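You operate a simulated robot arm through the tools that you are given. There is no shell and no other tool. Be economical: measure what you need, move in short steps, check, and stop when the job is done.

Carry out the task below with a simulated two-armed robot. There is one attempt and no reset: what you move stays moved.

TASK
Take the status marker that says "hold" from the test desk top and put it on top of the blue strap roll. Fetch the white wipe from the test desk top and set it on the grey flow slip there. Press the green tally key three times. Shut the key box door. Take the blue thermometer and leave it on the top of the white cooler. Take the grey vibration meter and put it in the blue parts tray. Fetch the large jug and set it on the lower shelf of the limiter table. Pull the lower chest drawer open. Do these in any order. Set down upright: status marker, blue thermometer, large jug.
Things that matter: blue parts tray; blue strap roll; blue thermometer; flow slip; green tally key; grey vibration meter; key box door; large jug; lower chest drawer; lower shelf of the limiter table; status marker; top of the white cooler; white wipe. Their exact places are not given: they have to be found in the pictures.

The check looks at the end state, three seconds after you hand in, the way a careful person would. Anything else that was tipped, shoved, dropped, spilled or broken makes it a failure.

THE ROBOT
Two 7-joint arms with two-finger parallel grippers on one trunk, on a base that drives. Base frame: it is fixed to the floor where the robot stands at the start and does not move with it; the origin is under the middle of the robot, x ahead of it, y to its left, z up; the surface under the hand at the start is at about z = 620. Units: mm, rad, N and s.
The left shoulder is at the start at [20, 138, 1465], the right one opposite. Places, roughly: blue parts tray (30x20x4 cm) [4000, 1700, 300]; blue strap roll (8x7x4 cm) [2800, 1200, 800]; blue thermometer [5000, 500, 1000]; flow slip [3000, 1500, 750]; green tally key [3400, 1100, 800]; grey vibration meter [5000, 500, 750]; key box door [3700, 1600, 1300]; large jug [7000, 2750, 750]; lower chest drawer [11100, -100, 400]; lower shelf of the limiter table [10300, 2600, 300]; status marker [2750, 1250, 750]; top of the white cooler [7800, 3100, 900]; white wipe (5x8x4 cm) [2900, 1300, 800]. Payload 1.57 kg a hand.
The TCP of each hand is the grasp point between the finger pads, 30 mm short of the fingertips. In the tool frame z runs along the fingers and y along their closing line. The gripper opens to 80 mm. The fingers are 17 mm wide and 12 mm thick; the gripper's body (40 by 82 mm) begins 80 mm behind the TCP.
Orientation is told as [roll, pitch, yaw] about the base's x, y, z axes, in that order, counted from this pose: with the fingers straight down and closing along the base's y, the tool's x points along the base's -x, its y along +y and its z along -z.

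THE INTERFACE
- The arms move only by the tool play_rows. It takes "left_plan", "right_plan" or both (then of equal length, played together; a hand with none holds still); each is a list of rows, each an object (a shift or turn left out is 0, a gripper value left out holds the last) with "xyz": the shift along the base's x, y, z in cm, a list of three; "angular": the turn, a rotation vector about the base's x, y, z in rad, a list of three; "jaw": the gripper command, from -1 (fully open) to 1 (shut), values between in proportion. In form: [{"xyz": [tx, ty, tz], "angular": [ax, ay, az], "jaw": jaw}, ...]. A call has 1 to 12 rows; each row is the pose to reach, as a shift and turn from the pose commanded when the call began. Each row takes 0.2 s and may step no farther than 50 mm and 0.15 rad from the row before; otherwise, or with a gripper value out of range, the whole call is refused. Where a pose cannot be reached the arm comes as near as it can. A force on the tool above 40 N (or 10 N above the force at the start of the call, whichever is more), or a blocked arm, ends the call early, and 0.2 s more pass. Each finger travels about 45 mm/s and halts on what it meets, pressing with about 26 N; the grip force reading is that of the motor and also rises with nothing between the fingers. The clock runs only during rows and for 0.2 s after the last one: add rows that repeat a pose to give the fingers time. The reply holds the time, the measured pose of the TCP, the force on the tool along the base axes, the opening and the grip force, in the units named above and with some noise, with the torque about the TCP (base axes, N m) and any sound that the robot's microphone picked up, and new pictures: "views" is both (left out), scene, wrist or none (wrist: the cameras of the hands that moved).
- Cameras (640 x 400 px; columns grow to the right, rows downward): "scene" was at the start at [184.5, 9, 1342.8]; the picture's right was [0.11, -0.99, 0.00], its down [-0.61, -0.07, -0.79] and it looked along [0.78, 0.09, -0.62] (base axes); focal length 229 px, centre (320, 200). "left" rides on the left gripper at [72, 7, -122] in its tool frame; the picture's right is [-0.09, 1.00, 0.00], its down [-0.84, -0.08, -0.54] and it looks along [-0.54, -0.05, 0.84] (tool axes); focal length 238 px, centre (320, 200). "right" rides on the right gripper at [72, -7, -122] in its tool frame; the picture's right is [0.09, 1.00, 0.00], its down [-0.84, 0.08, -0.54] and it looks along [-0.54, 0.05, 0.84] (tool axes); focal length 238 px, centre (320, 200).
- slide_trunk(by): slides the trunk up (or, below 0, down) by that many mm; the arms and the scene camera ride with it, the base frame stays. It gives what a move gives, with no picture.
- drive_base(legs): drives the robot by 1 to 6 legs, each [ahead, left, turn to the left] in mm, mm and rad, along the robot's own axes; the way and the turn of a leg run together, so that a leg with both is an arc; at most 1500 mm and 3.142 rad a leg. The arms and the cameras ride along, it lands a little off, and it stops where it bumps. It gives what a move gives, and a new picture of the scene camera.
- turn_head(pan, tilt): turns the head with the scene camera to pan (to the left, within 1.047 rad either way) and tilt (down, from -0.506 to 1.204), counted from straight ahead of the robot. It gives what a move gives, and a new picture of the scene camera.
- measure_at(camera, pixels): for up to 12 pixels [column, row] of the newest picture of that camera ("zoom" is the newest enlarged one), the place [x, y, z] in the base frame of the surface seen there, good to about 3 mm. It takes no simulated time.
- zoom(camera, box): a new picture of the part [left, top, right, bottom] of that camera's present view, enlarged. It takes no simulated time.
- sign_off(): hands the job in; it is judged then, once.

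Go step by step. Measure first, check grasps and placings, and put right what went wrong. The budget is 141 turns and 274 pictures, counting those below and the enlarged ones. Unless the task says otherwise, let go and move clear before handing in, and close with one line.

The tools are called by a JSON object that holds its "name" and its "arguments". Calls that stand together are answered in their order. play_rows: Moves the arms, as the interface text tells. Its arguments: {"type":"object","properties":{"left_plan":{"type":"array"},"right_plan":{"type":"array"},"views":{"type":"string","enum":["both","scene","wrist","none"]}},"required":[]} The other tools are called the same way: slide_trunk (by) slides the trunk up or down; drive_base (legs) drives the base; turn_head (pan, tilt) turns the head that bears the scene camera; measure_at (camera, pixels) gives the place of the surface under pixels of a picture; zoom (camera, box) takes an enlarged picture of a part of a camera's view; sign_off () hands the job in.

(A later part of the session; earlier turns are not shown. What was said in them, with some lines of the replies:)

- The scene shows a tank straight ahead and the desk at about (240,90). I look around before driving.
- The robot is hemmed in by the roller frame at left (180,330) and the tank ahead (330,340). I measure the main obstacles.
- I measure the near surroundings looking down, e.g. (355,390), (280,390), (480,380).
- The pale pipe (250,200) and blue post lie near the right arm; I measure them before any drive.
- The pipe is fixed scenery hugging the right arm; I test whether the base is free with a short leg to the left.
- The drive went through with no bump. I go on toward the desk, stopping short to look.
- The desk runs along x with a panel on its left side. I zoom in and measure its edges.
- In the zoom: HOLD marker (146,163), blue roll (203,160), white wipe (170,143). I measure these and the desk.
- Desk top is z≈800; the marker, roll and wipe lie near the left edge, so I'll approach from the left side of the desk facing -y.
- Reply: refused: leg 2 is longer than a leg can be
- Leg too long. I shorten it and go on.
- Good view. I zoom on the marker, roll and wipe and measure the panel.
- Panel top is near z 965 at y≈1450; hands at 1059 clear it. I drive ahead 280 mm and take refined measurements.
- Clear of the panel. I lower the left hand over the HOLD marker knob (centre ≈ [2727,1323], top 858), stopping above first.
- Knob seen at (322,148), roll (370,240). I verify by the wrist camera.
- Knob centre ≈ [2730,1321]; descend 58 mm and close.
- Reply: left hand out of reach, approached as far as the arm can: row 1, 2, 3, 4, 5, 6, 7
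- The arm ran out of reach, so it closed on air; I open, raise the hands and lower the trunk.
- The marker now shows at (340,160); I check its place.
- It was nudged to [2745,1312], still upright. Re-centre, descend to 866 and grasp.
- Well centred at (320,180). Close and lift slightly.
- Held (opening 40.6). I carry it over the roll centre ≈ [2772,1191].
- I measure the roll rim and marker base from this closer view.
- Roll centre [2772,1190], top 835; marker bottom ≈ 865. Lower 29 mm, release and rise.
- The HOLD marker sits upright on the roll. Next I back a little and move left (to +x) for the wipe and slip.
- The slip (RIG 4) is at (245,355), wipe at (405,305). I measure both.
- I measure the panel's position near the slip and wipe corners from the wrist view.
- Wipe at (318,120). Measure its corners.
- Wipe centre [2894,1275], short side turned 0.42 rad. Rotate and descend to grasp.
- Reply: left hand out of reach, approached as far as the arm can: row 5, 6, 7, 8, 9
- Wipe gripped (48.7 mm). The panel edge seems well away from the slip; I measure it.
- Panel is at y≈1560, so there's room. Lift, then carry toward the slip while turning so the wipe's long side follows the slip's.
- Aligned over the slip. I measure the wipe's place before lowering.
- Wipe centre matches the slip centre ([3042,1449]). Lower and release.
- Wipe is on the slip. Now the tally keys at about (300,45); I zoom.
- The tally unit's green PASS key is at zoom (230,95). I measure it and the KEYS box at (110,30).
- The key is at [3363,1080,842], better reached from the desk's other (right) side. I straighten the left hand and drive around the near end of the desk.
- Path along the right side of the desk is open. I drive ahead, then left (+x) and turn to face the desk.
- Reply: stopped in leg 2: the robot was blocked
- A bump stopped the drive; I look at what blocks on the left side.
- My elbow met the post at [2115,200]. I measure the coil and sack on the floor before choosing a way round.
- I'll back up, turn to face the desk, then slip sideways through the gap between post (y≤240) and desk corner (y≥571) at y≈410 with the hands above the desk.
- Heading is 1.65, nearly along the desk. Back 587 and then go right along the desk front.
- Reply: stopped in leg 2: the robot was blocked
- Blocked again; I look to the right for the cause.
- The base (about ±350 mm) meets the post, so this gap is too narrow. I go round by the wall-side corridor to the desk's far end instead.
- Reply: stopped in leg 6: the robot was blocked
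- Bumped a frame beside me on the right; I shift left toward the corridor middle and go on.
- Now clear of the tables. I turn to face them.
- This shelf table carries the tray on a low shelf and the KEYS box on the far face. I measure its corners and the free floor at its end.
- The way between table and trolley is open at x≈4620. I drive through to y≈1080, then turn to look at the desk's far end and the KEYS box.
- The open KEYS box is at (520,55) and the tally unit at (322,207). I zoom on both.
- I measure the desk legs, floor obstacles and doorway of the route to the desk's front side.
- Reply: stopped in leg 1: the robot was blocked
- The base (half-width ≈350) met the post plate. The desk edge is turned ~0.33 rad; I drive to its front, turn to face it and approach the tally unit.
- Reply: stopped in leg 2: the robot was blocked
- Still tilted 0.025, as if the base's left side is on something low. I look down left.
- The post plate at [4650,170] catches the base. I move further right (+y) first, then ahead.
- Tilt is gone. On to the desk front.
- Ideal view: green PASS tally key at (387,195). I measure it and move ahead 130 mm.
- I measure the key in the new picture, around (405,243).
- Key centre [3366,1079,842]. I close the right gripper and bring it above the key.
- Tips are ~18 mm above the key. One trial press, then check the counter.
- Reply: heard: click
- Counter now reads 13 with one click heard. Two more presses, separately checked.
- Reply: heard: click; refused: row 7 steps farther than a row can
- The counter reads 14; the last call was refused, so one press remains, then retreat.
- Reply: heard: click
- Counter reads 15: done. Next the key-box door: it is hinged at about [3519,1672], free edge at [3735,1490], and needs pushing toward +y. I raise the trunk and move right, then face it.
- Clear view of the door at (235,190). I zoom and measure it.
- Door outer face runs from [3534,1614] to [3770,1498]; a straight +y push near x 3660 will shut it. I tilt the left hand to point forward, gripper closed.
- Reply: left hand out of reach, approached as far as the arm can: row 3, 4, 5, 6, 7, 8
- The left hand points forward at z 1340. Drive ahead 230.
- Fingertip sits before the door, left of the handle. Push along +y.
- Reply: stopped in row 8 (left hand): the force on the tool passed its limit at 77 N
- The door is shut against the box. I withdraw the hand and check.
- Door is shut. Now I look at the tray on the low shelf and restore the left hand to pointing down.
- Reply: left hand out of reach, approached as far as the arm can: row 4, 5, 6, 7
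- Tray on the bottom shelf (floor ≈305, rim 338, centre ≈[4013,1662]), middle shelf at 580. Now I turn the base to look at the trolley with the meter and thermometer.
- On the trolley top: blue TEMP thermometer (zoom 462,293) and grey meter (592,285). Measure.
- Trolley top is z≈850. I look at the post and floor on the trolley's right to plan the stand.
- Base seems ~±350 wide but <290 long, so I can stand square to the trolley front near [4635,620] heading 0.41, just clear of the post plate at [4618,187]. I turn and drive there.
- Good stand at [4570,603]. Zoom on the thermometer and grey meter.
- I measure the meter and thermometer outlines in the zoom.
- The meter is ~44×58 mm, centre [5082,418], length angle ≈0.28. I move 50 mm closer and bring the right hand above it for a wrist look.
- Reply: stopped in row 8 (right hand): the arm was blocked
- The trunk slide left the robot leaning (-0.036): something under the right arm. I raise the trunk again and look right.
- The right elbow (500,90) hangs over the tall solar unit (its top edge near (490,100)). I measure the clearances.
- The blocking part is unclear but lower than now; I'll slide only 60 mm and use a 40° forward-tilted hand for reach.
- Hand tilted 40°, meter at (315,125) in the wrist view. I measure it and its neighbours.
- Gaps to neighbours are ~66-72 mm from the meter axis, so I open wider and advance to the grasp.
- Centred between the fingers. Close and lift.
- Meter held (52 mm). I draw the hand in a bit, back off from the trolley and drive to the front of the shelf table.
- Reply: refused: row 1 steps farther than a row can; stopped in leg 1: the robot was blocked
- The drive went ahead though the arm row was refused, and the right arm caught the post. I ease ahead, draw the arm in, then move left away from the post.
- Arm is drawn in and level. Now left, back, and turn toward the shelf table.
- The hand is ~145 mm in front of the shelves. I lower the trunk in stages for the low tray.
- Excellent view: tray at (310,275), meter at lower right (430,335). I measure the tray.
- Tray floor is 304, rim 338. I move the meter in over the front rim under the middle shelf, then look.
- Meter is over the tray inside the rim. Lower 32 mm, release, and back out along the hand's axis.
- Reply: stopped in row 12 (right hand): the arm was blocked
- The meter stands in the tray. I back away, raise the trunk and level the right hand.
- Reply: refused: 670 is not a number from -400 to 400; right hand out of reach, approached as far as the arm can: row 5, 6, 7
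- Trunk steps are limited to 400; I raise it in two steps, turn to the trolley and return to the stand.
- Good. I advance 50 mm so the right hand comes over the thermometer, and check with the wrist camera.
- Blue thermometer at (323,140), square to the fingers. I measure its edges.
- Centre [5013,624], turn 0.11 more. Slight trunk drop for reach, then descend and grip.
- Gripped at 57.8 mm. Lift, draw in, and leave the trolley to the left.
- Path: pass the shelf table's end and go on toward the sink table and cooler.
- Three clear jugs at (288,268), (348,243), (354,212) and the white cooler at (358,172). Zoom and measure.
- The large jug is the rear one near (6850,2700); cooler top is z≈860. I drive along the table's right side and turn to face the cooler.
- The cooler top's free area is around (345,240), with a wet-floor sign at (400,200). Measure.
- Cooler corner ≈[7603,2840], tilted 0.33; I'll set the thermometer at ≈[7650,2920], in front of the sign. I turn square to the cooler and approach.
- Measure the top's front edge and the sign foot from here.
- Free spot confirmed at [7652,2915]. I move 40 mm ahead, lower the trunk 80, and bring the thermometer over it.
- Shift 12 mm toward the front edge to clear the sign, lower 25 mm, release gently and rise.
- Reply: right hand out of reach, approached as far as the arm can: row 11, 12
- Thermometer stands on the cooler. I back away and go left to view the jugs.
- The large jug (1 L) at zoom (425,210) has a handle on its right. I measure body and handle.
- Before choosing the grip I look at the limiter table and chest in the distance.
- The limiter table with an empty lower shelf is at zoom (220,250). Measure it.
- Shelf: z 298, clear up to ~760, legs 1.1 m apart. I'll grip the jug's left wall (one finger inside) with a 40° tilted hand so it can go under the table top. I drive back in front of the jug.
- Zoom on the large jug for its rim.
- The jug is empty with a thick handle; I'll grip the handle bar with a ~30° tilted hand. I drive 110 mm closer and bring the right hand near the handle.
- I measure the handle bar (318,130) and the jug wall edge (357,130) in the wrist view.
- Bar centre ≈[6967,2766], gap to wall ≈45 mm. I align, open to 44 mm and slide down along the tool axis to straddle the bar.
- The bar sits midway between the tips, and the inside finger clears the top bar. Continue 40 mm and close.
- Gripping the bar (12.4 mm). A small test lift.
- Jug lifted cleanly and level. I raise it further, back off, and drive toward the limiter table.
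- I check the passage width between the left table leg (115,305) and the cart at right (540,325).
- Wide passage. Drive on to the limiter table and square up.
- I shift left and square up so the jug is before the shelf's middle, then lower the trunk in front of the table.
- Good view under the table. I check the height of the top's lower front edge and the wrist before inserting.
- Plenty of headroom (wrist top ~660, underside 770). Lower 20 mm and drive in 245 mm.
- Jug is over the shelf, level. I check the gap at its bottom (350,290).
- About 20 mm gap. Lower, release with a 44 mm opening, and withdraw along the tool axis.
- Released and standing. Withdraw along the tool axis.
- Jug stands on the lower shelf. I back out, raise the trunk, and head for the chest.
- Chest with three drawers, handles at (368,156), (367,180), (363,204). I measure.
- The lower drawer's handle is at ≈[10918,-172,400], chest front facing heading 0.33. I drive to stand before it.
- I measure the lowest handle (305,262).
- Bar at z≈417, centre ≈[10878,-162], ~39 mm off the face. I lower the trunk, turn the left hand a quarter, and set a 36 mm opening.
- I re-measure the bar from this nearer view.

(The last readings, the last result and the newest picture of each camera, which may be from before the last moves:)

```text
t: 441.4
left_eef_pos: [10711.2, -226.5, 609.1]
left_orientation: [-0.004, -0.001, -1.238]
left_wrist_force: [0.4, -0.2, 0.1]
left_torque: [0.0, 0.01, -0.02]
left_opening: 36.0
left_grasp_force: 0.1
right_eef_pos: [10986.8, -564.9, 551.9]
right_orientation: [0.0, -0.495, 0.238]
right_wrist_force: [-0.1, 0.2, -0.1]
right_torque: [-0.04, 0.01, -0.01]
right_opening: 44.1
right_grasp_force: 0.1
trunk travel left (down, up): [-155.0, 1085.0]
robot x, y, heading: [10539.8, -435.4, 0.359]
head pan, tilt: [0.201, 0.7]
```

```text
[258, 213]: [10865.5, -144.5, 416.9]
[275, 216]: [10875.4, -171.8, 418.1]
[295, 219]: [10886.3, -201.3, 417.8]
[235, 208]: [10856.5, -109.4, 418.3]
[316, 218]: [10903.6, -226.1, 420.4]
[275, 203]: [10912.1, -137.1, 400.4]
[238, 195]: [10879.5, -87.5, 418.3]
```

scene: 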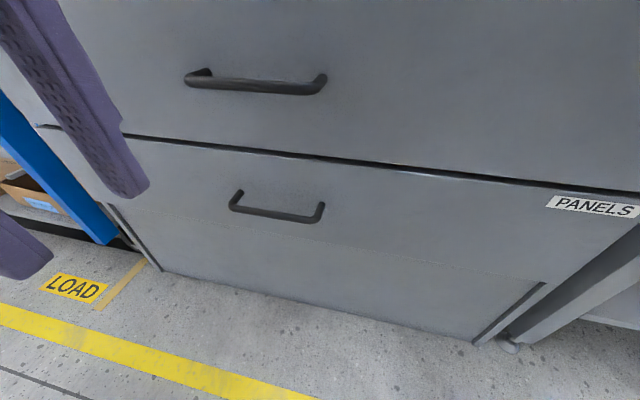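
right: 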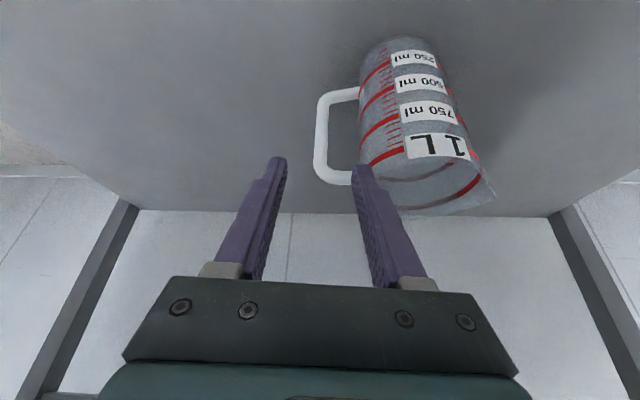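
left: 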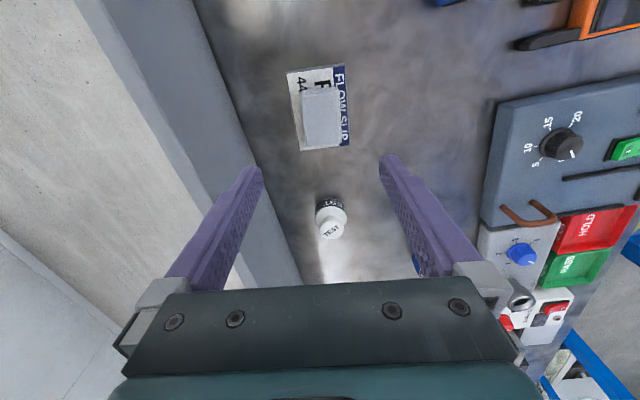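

With the tool straight down the body would hit the face and the middle handle, so I'll use a forward-pointing hand with vertical closing. I back 120, lower the trunk 130, and pitch the left hand forward.

{"name": "drive_base", "arguments": {"legs": [[-120, 0, 0]]}}

{"name": "slide_trunk", "arguments": {"by": -130}}

{"name": "play_rows", "arguments": {"left_plan": [{"xyz": [1.7, 0.6, -0.5], "angular": [0.0465, -0.1354, 0]}, {"xyz": [3.4, 1.2, -1], "angular": [0.093, -0.271, 0]}, {"xyz": [5.1, 1.8, -1.5], "angular": [0.1395, -0.406, 0]}, {"xyz": [6.8, 2.4, -2], "angular": [0.186, -0.5416, 0]}, {"xyz": [8.5, 3, -2.5], "angular": [0.2325, -0.677, 0]}, {"xyz": [10.2, 3.6, -3], "angular": [0.279, -0.8124, 0]}, {"xyz": [11.9, 4.2, -3.5], "angular": [0.3255, -0.948, 0]}, {"xyz": [13.6, 4.8, -4], "angular": [0.372, -1.083, 0]}, {"xyz": [15.3, 5.4, -4.5], "angular": [0.4185, -1.2186, 0]}, {"xyz": [17, 6, -5], "angular": [0.465, -1.354, 0]}, {"xyz": [18.7, 6.8, -5.6], "angular": [0.51, -1.486, 0]}, {"xyz": [19.5, 7.4, -6], "angular": [0.51, -1.486, 0]}], "views": "both"}}

```text
t: 442.7
left_eef_pos: [10601.1, -267.0, 608.8]
left_orientation: [-0.001, 0.001, -1.234]
left_wrist_force: [-0.4, 0.6, -0.9]
left_torque: [0.02, -0.02, -0.01]
left_opening: 36.3
left_grasp_force: 0.0
right_eef_pos: [10876.4, -605.3, 552.4]
right_orientation: [0.0, -0.497, 0.239]
right_wrist_force: [0.3, -0.1, 0.7]
right_torque: [0.0, -0.01, 0.03]
right_opening: 43.9
right_grasp_force: 0.0
trunk travel left (down, up): [-155.0, 1085.0]
robot x, y, heading: [10429.2, -474.0, 0.357]
head pan, tilt: [0.201, 0.7]
```

scene: 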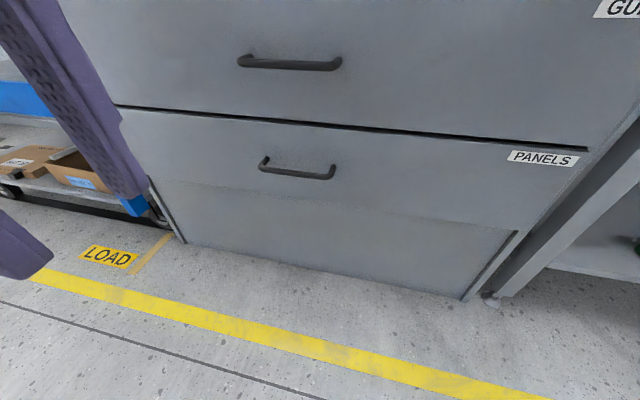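

```text
t: 444.2
left_eef_pos: [10600.4, -266.3, 477.9]
left_orientation: [-0.003, 0.001, -1.235]
left_wrist_force: [-0.1, -0.3, -0.3]
left_torque: [-0.03, 0.01, -0.01]
left_opening: 36.0
left_grasp_force: 0.1
right_eef_pos: [10875.1, -605.7, 422.9]
right_orientation: [0.001, -0.495, 0.24]
right_wrist_force: [-0.4, -0.1, -0.2]
right_torque: [0.02, -0.03, 0.03]
right_opening: 44.0
right_grasp_force: 0.1
trunk travel left (down, up): [-25.0, 1215.0]
robot x, y, heading: [10428.7, -475.4, 0.354]
head pan, tilt: [0.201, 0.7]
```

```text
t: 446.9
left_eef_pos: [10796.8, -194.0, 417.1]
left_orientation: [1.567, -0.005, -1.241]
left_wrist_force: [0.3, -0.3, -0.5]
left_torque: [0.0, -0.01, -0.02]
left_opening: 36.1
left_grasp_force: 0.1
left hand out of reach, approached as far as the arm can: row 4, 5, 6
right_eef_pos: [10876.9, -604.5, 422.5]
right_orientation: [0.002, -0.496, 0.239]
right_wrist_force: [0.8, -0.1, -0.2]
right_torque: [0.03, 0.01, -0.04]
right_opening: 44.1
right_grasp_force: 0.0
trunk travel left (down, up): [-25.0, 1215.0]
robot x, y, heading: [10426.1, -475.5, 0.36]
head pan, tilt: [0.201, 0.7]
```

scene: 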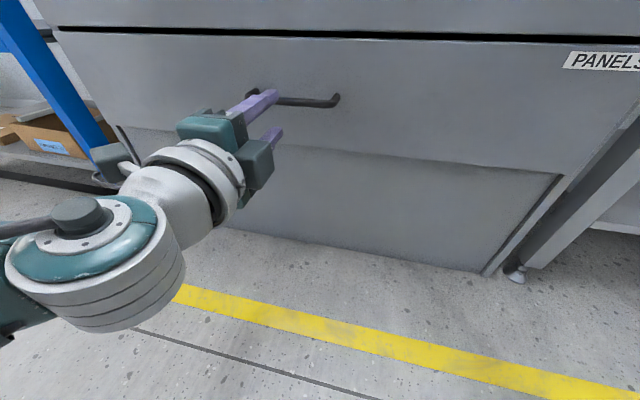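
left: 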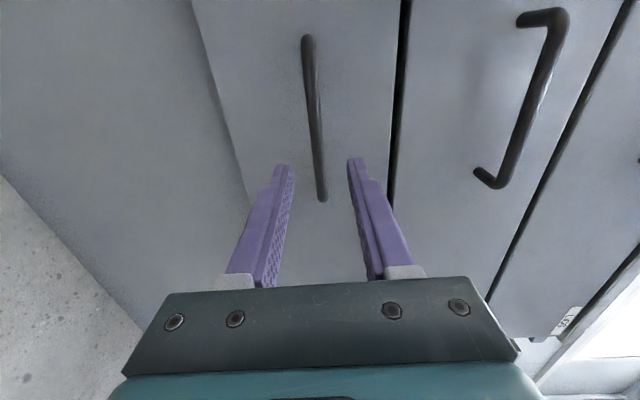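

The fingers are above and below the bar line. Advance 75 mm, check, then close.

{"name": "play_rows", "arguments": {"left_plan": [{"xyz": [2.4, 0.8, 0]}, {"xyz": [4.8, 1.6, 0]}, {"xyz": [7, 2.4, -0.1]}, {"xyz": [7, 2.4, -0.1]}], "views": "both"}}

```text
t: 447.9
left_eef_pos: [10867.1, -168.1, 416.8]
left_orientation: [1.568, -0.002, -1.242]
left_wrist_force: [0.0, -0.2, 0.9]
left_torque: [0.02, 0.0, -0.02]
left_opening: 36.1
left_grasp_force: 0.1
right_eef_pos: [10875.8, -606.7, 421.0]
right_orientation: [-0.001, -0.496, 0.24]
right_wrist_force: [-0.4, 0.4, 0.5]
right_torque: [-0.02, 0.01, -0.03]
right_opening: 43.8
right_grasp_force: 0.1
trunk travel left (down, up): [-25.0, 1215.0]
robot x, y, heading: [10427.8, -474.0, 0.356]
head pan, tilt: [0.201, 0.7]
```

scene: 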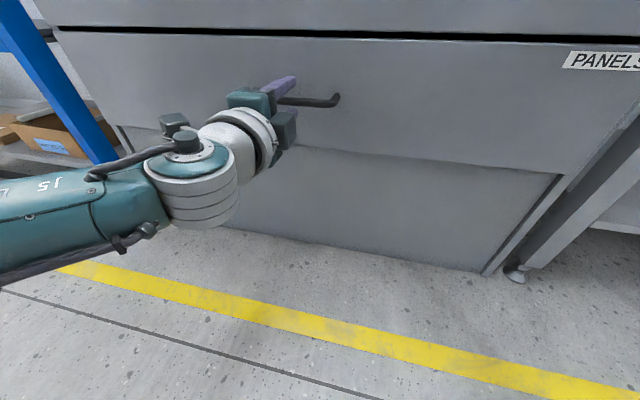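
left: 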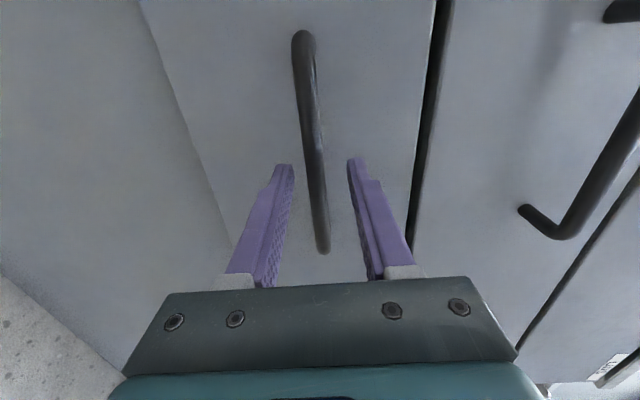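

The bar lies between the fingers. Close on it, then pull by driving back.

{"name": "play_rows", "arguments": {"left_plan": [{"jaw": 1}, {"jaw": 1}, {"jaw": 1}, {"jaw": 1}], "views": "none"}}

{"name": "drive_base", "arguments": {"legs": [[-200, 0, 0]]}}

```text
t: 448.9
left_eef_pos: [10866.1, -168.2, 414.4]
left_orientation: [1.563, -0.004, -1.239]
left_wrist_force: [3.1, 2.1, -16.7]
left_torque: [0.08, 0.24, -0.13]
left_opening: 11.7
left_grasp_force: 28.8
right_eef_pos: [10875.3, -606.5, 420.4]
right_orientation: [-0.001, -0.495, 0.238]
right_wrist_force: [0.2, -0.5, 0.8]
right_torque: [-0.01, -0.01, -0.04]
right_opening: 43.9
right_grasp_force: 0.0
trunk travel left (down, up): [-25.0, 1215.0]
robot x, y, heading: [10430.0, -474.7, 0.357]
head pan, tilt: [0.201, 0.7]
```

```text
t: 450.4
left_eef_pos: [10678.7, -231.9, 414.9]
left_orientation: [1.562, 0.0, -1.237]
left_wrist_force: [-2.9, 13.4, -20.3]
left_torque: [-0.11, 0.24, 0.95]
left_opening: 11.7
left_grasp_force: 29.4
right_eef_pos: [10687.9, -671.4, 420.6]
right_orientation: [0.003, -0.496, 0.237]
right_wrist_force: [-0.2, 0.0, -0.8]
right_torque: [-0.01, 0.01, -0.02]
right_opening: 44.0
right_grasp_force: 0.1
trunk travel left (down, up): [-25.0, 1215.0]
robot x, y, heading: [10241.5, -546.3, 0.352]
head pan, tilt: [0.201, 0.7]
```

scene: 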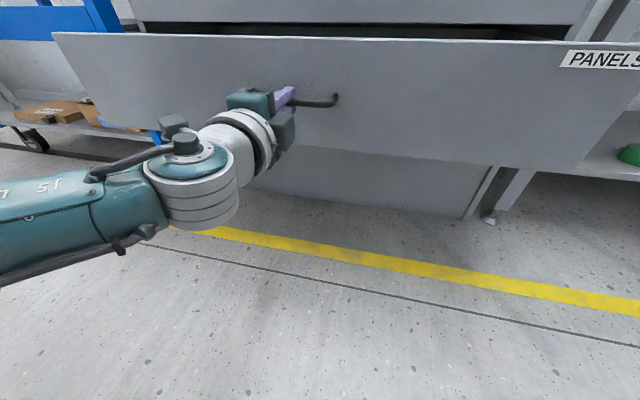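

The drawer is open ~200 mm. Pull another 120, correcting slightly to the left.

{"name": "drive_base", "arguments": {"legs": [[-120, 8, 0]]}}

```text
t: 451.7
left_eef_pos: [10567.9, -270.7, 414.7]
left_orientation: [1.563, -0.002, -1.239]
left_wrist_force: [2.1, 1.5, -2.5]
left_torque: [-0.01, 0.12, 0.08]
left_opening: 11.8
left_grasp_force: 28.9
right_eef_pos: [10575.9, -710.1, 423.7]
right_orientation: [0.001, -0.497, 0.237]
right_wrist_force: [0.8, -0.2, -0.2]
right_torque: [-0.05, 0.01, 0.01]
right_opening: 43.9
right_grasp_force: 0.0
trunk travel left (down, up): [-25.0, 1215.0]
robot x, y, heading: [10129.0, -579.6, 0.353]
head pan, tilt: [0.201, 0.7]
```

scene: 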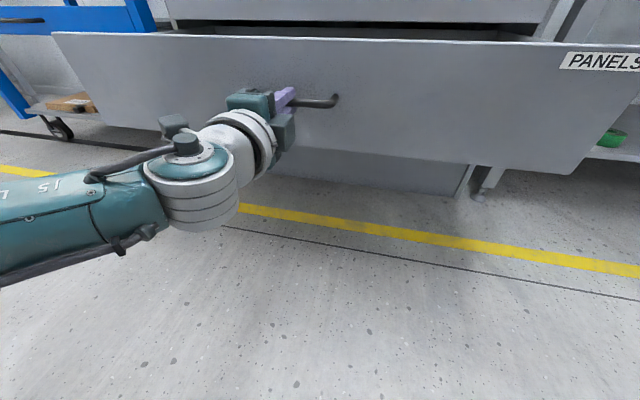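

Drawer open about 315 mm. Release the bar and back away.

{"name": "play_rows", "arguments": {"left_plan": [{"jaw": 0.1}, {"jaw": 0.1}, {"jaw": 0.1}, {"xyz": [-3, -1, 0], "jaw": 0.1}, {"xyz": [-6, -2.1, 0], "jaw": 0.1}], "views": "none"}}

{"name": "drive_base", "arguments": {"legs": [[-350, 0, 0]]}}

{"name": "slide_trunk", "arguments": {"by": 400}}

{"name": "turn_head", "arguments": {"pan": 0.1, "tilt": 0.5}}

```text
t: 452.9
left_eef_pos: [10504.2, -293.2, 414.3]
left_orientation: [1.561, -0.002, -1.239]
left_wrist_force: [-0.5, -0.2, -0.5]
left_torque: [-0.01, 0.03, 0.01]
left_opening: 35.8
left_grasp_force: 0.0
right_eef_pos: [10573.7, -710.9, 421.8]
right_orientation: [0.0, -0.497, 0.235]
right_wrist_force: [-0.4, -0.3, -0.7]
right_torque: [0.01, -0.02, 0.01]
right_opening: 44.1
right_grasp_force: 0.0
trunk travel left (down, up): [-25.0, 1215.0]
robot x, y, heading: [10127.2, -580.0, 0.355]
head pan, tilt: [0.201, 0.7]
```

```text
t: 455.1
left_eef_pos: [10181.1, -409.6, 417.0]
left_orientation: [1.564, -0.004, -1.234]
left_wrist_force: [0.4, 0.5, 1.1]
left_torque: [-0.03, 0.01, 0.0]
left_opening: 36.0
left_grasp_force: 0.1
right_eef_pos: [10251.4, -829.0, 423.5]
right_orientation: [0.002, -0.496, 0.242]
right_wrist_force: [0.4, 0.4, 0.5]
right_torque: [-0.03, 0.01, 0.01]
right_opening: 43.9
right_grasp_force: 0.1
trunk travel left (down, up): [-25.0, 1215.0]
robot x, y, heading: [9807.0, -695.2, 0.361]
head pan, tilt: [0.201, 0.7]
```

scene: 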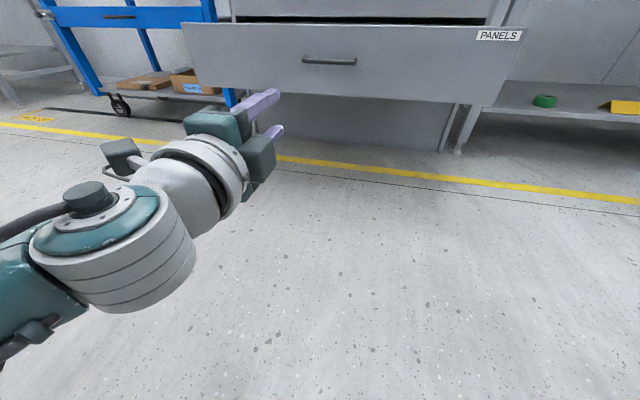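

```text
t: 459.0
left_eef_pos: [10179.2, -411.2, 814.7]
left_orientation: [1.563, -0.005, -1.235]
left_wrist_force: [0.1, -0.8, -0.1]
left_torque: [0.01, 0.02, 0.01]
left_opening: 36.1
left_grasp_force: 0.0
right_eef_pos: [10249.6, -829.7, 822.3]
right_orientation: [0.0, -0.497, 0.242]
right_wrist_force: [0.4, -0.4, 0.8]
right_torque: [-0.03, 0.03, -0.01]
right_opening: 43.8
right_grasp_force: 0.1
trunk travel left (down, up): [-425.0, 815.0]
robot x, y, heading: [9800.2, -697.7, 0.351]
head pan, tilt: [0.201, 0.7]
```

```text
t: 459.7
left_eef_pos: [10180.1, -410.9, 814.8]
left_orientation: [1.563, -0.003, -1.236]
left_wrist_force: [0.2, -0.8, 0.1]
left_torque: [-0.02, 0.0, -0.01]
left_opening: 36.1
left_grasp_force: 0.1
right_eef_pos: [10249.4, -829.7, 822.6]
right_orientation: [0.0, -0.496, 0.241]
right_wrist_force: [1.0, 0.8, 0.6]
right_torque: [0.0, 0.01, 0.03]
right_opening: 44.0
right_grasp_force: 0.0
trunk travel left (down, up): [-425.0, 815.0]
robot x, y, heading: [9799.1, -697.9, 0.355]
head pan, tilt: [0.099, 0.499]
```

scene: 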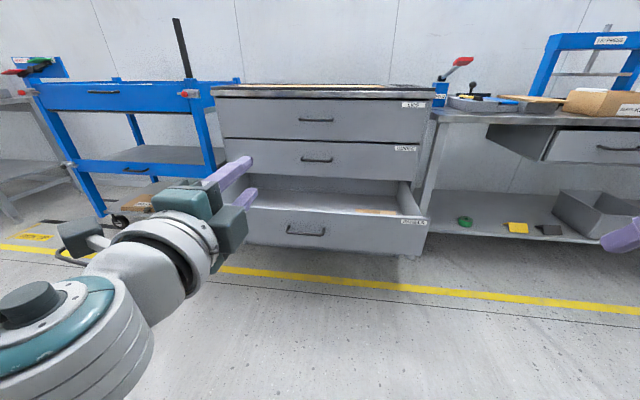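

The lower drawer stands open by about 315 mm and both hands are clear. Every other placing was checked in pictures, so I hand in.

{"name": "sign_off", "arguments": {}}

```text
The job is handed in.
```

All eight tasks are done and handed in; each was checked in pictures just after it was done, but I don't have the result of the final check.
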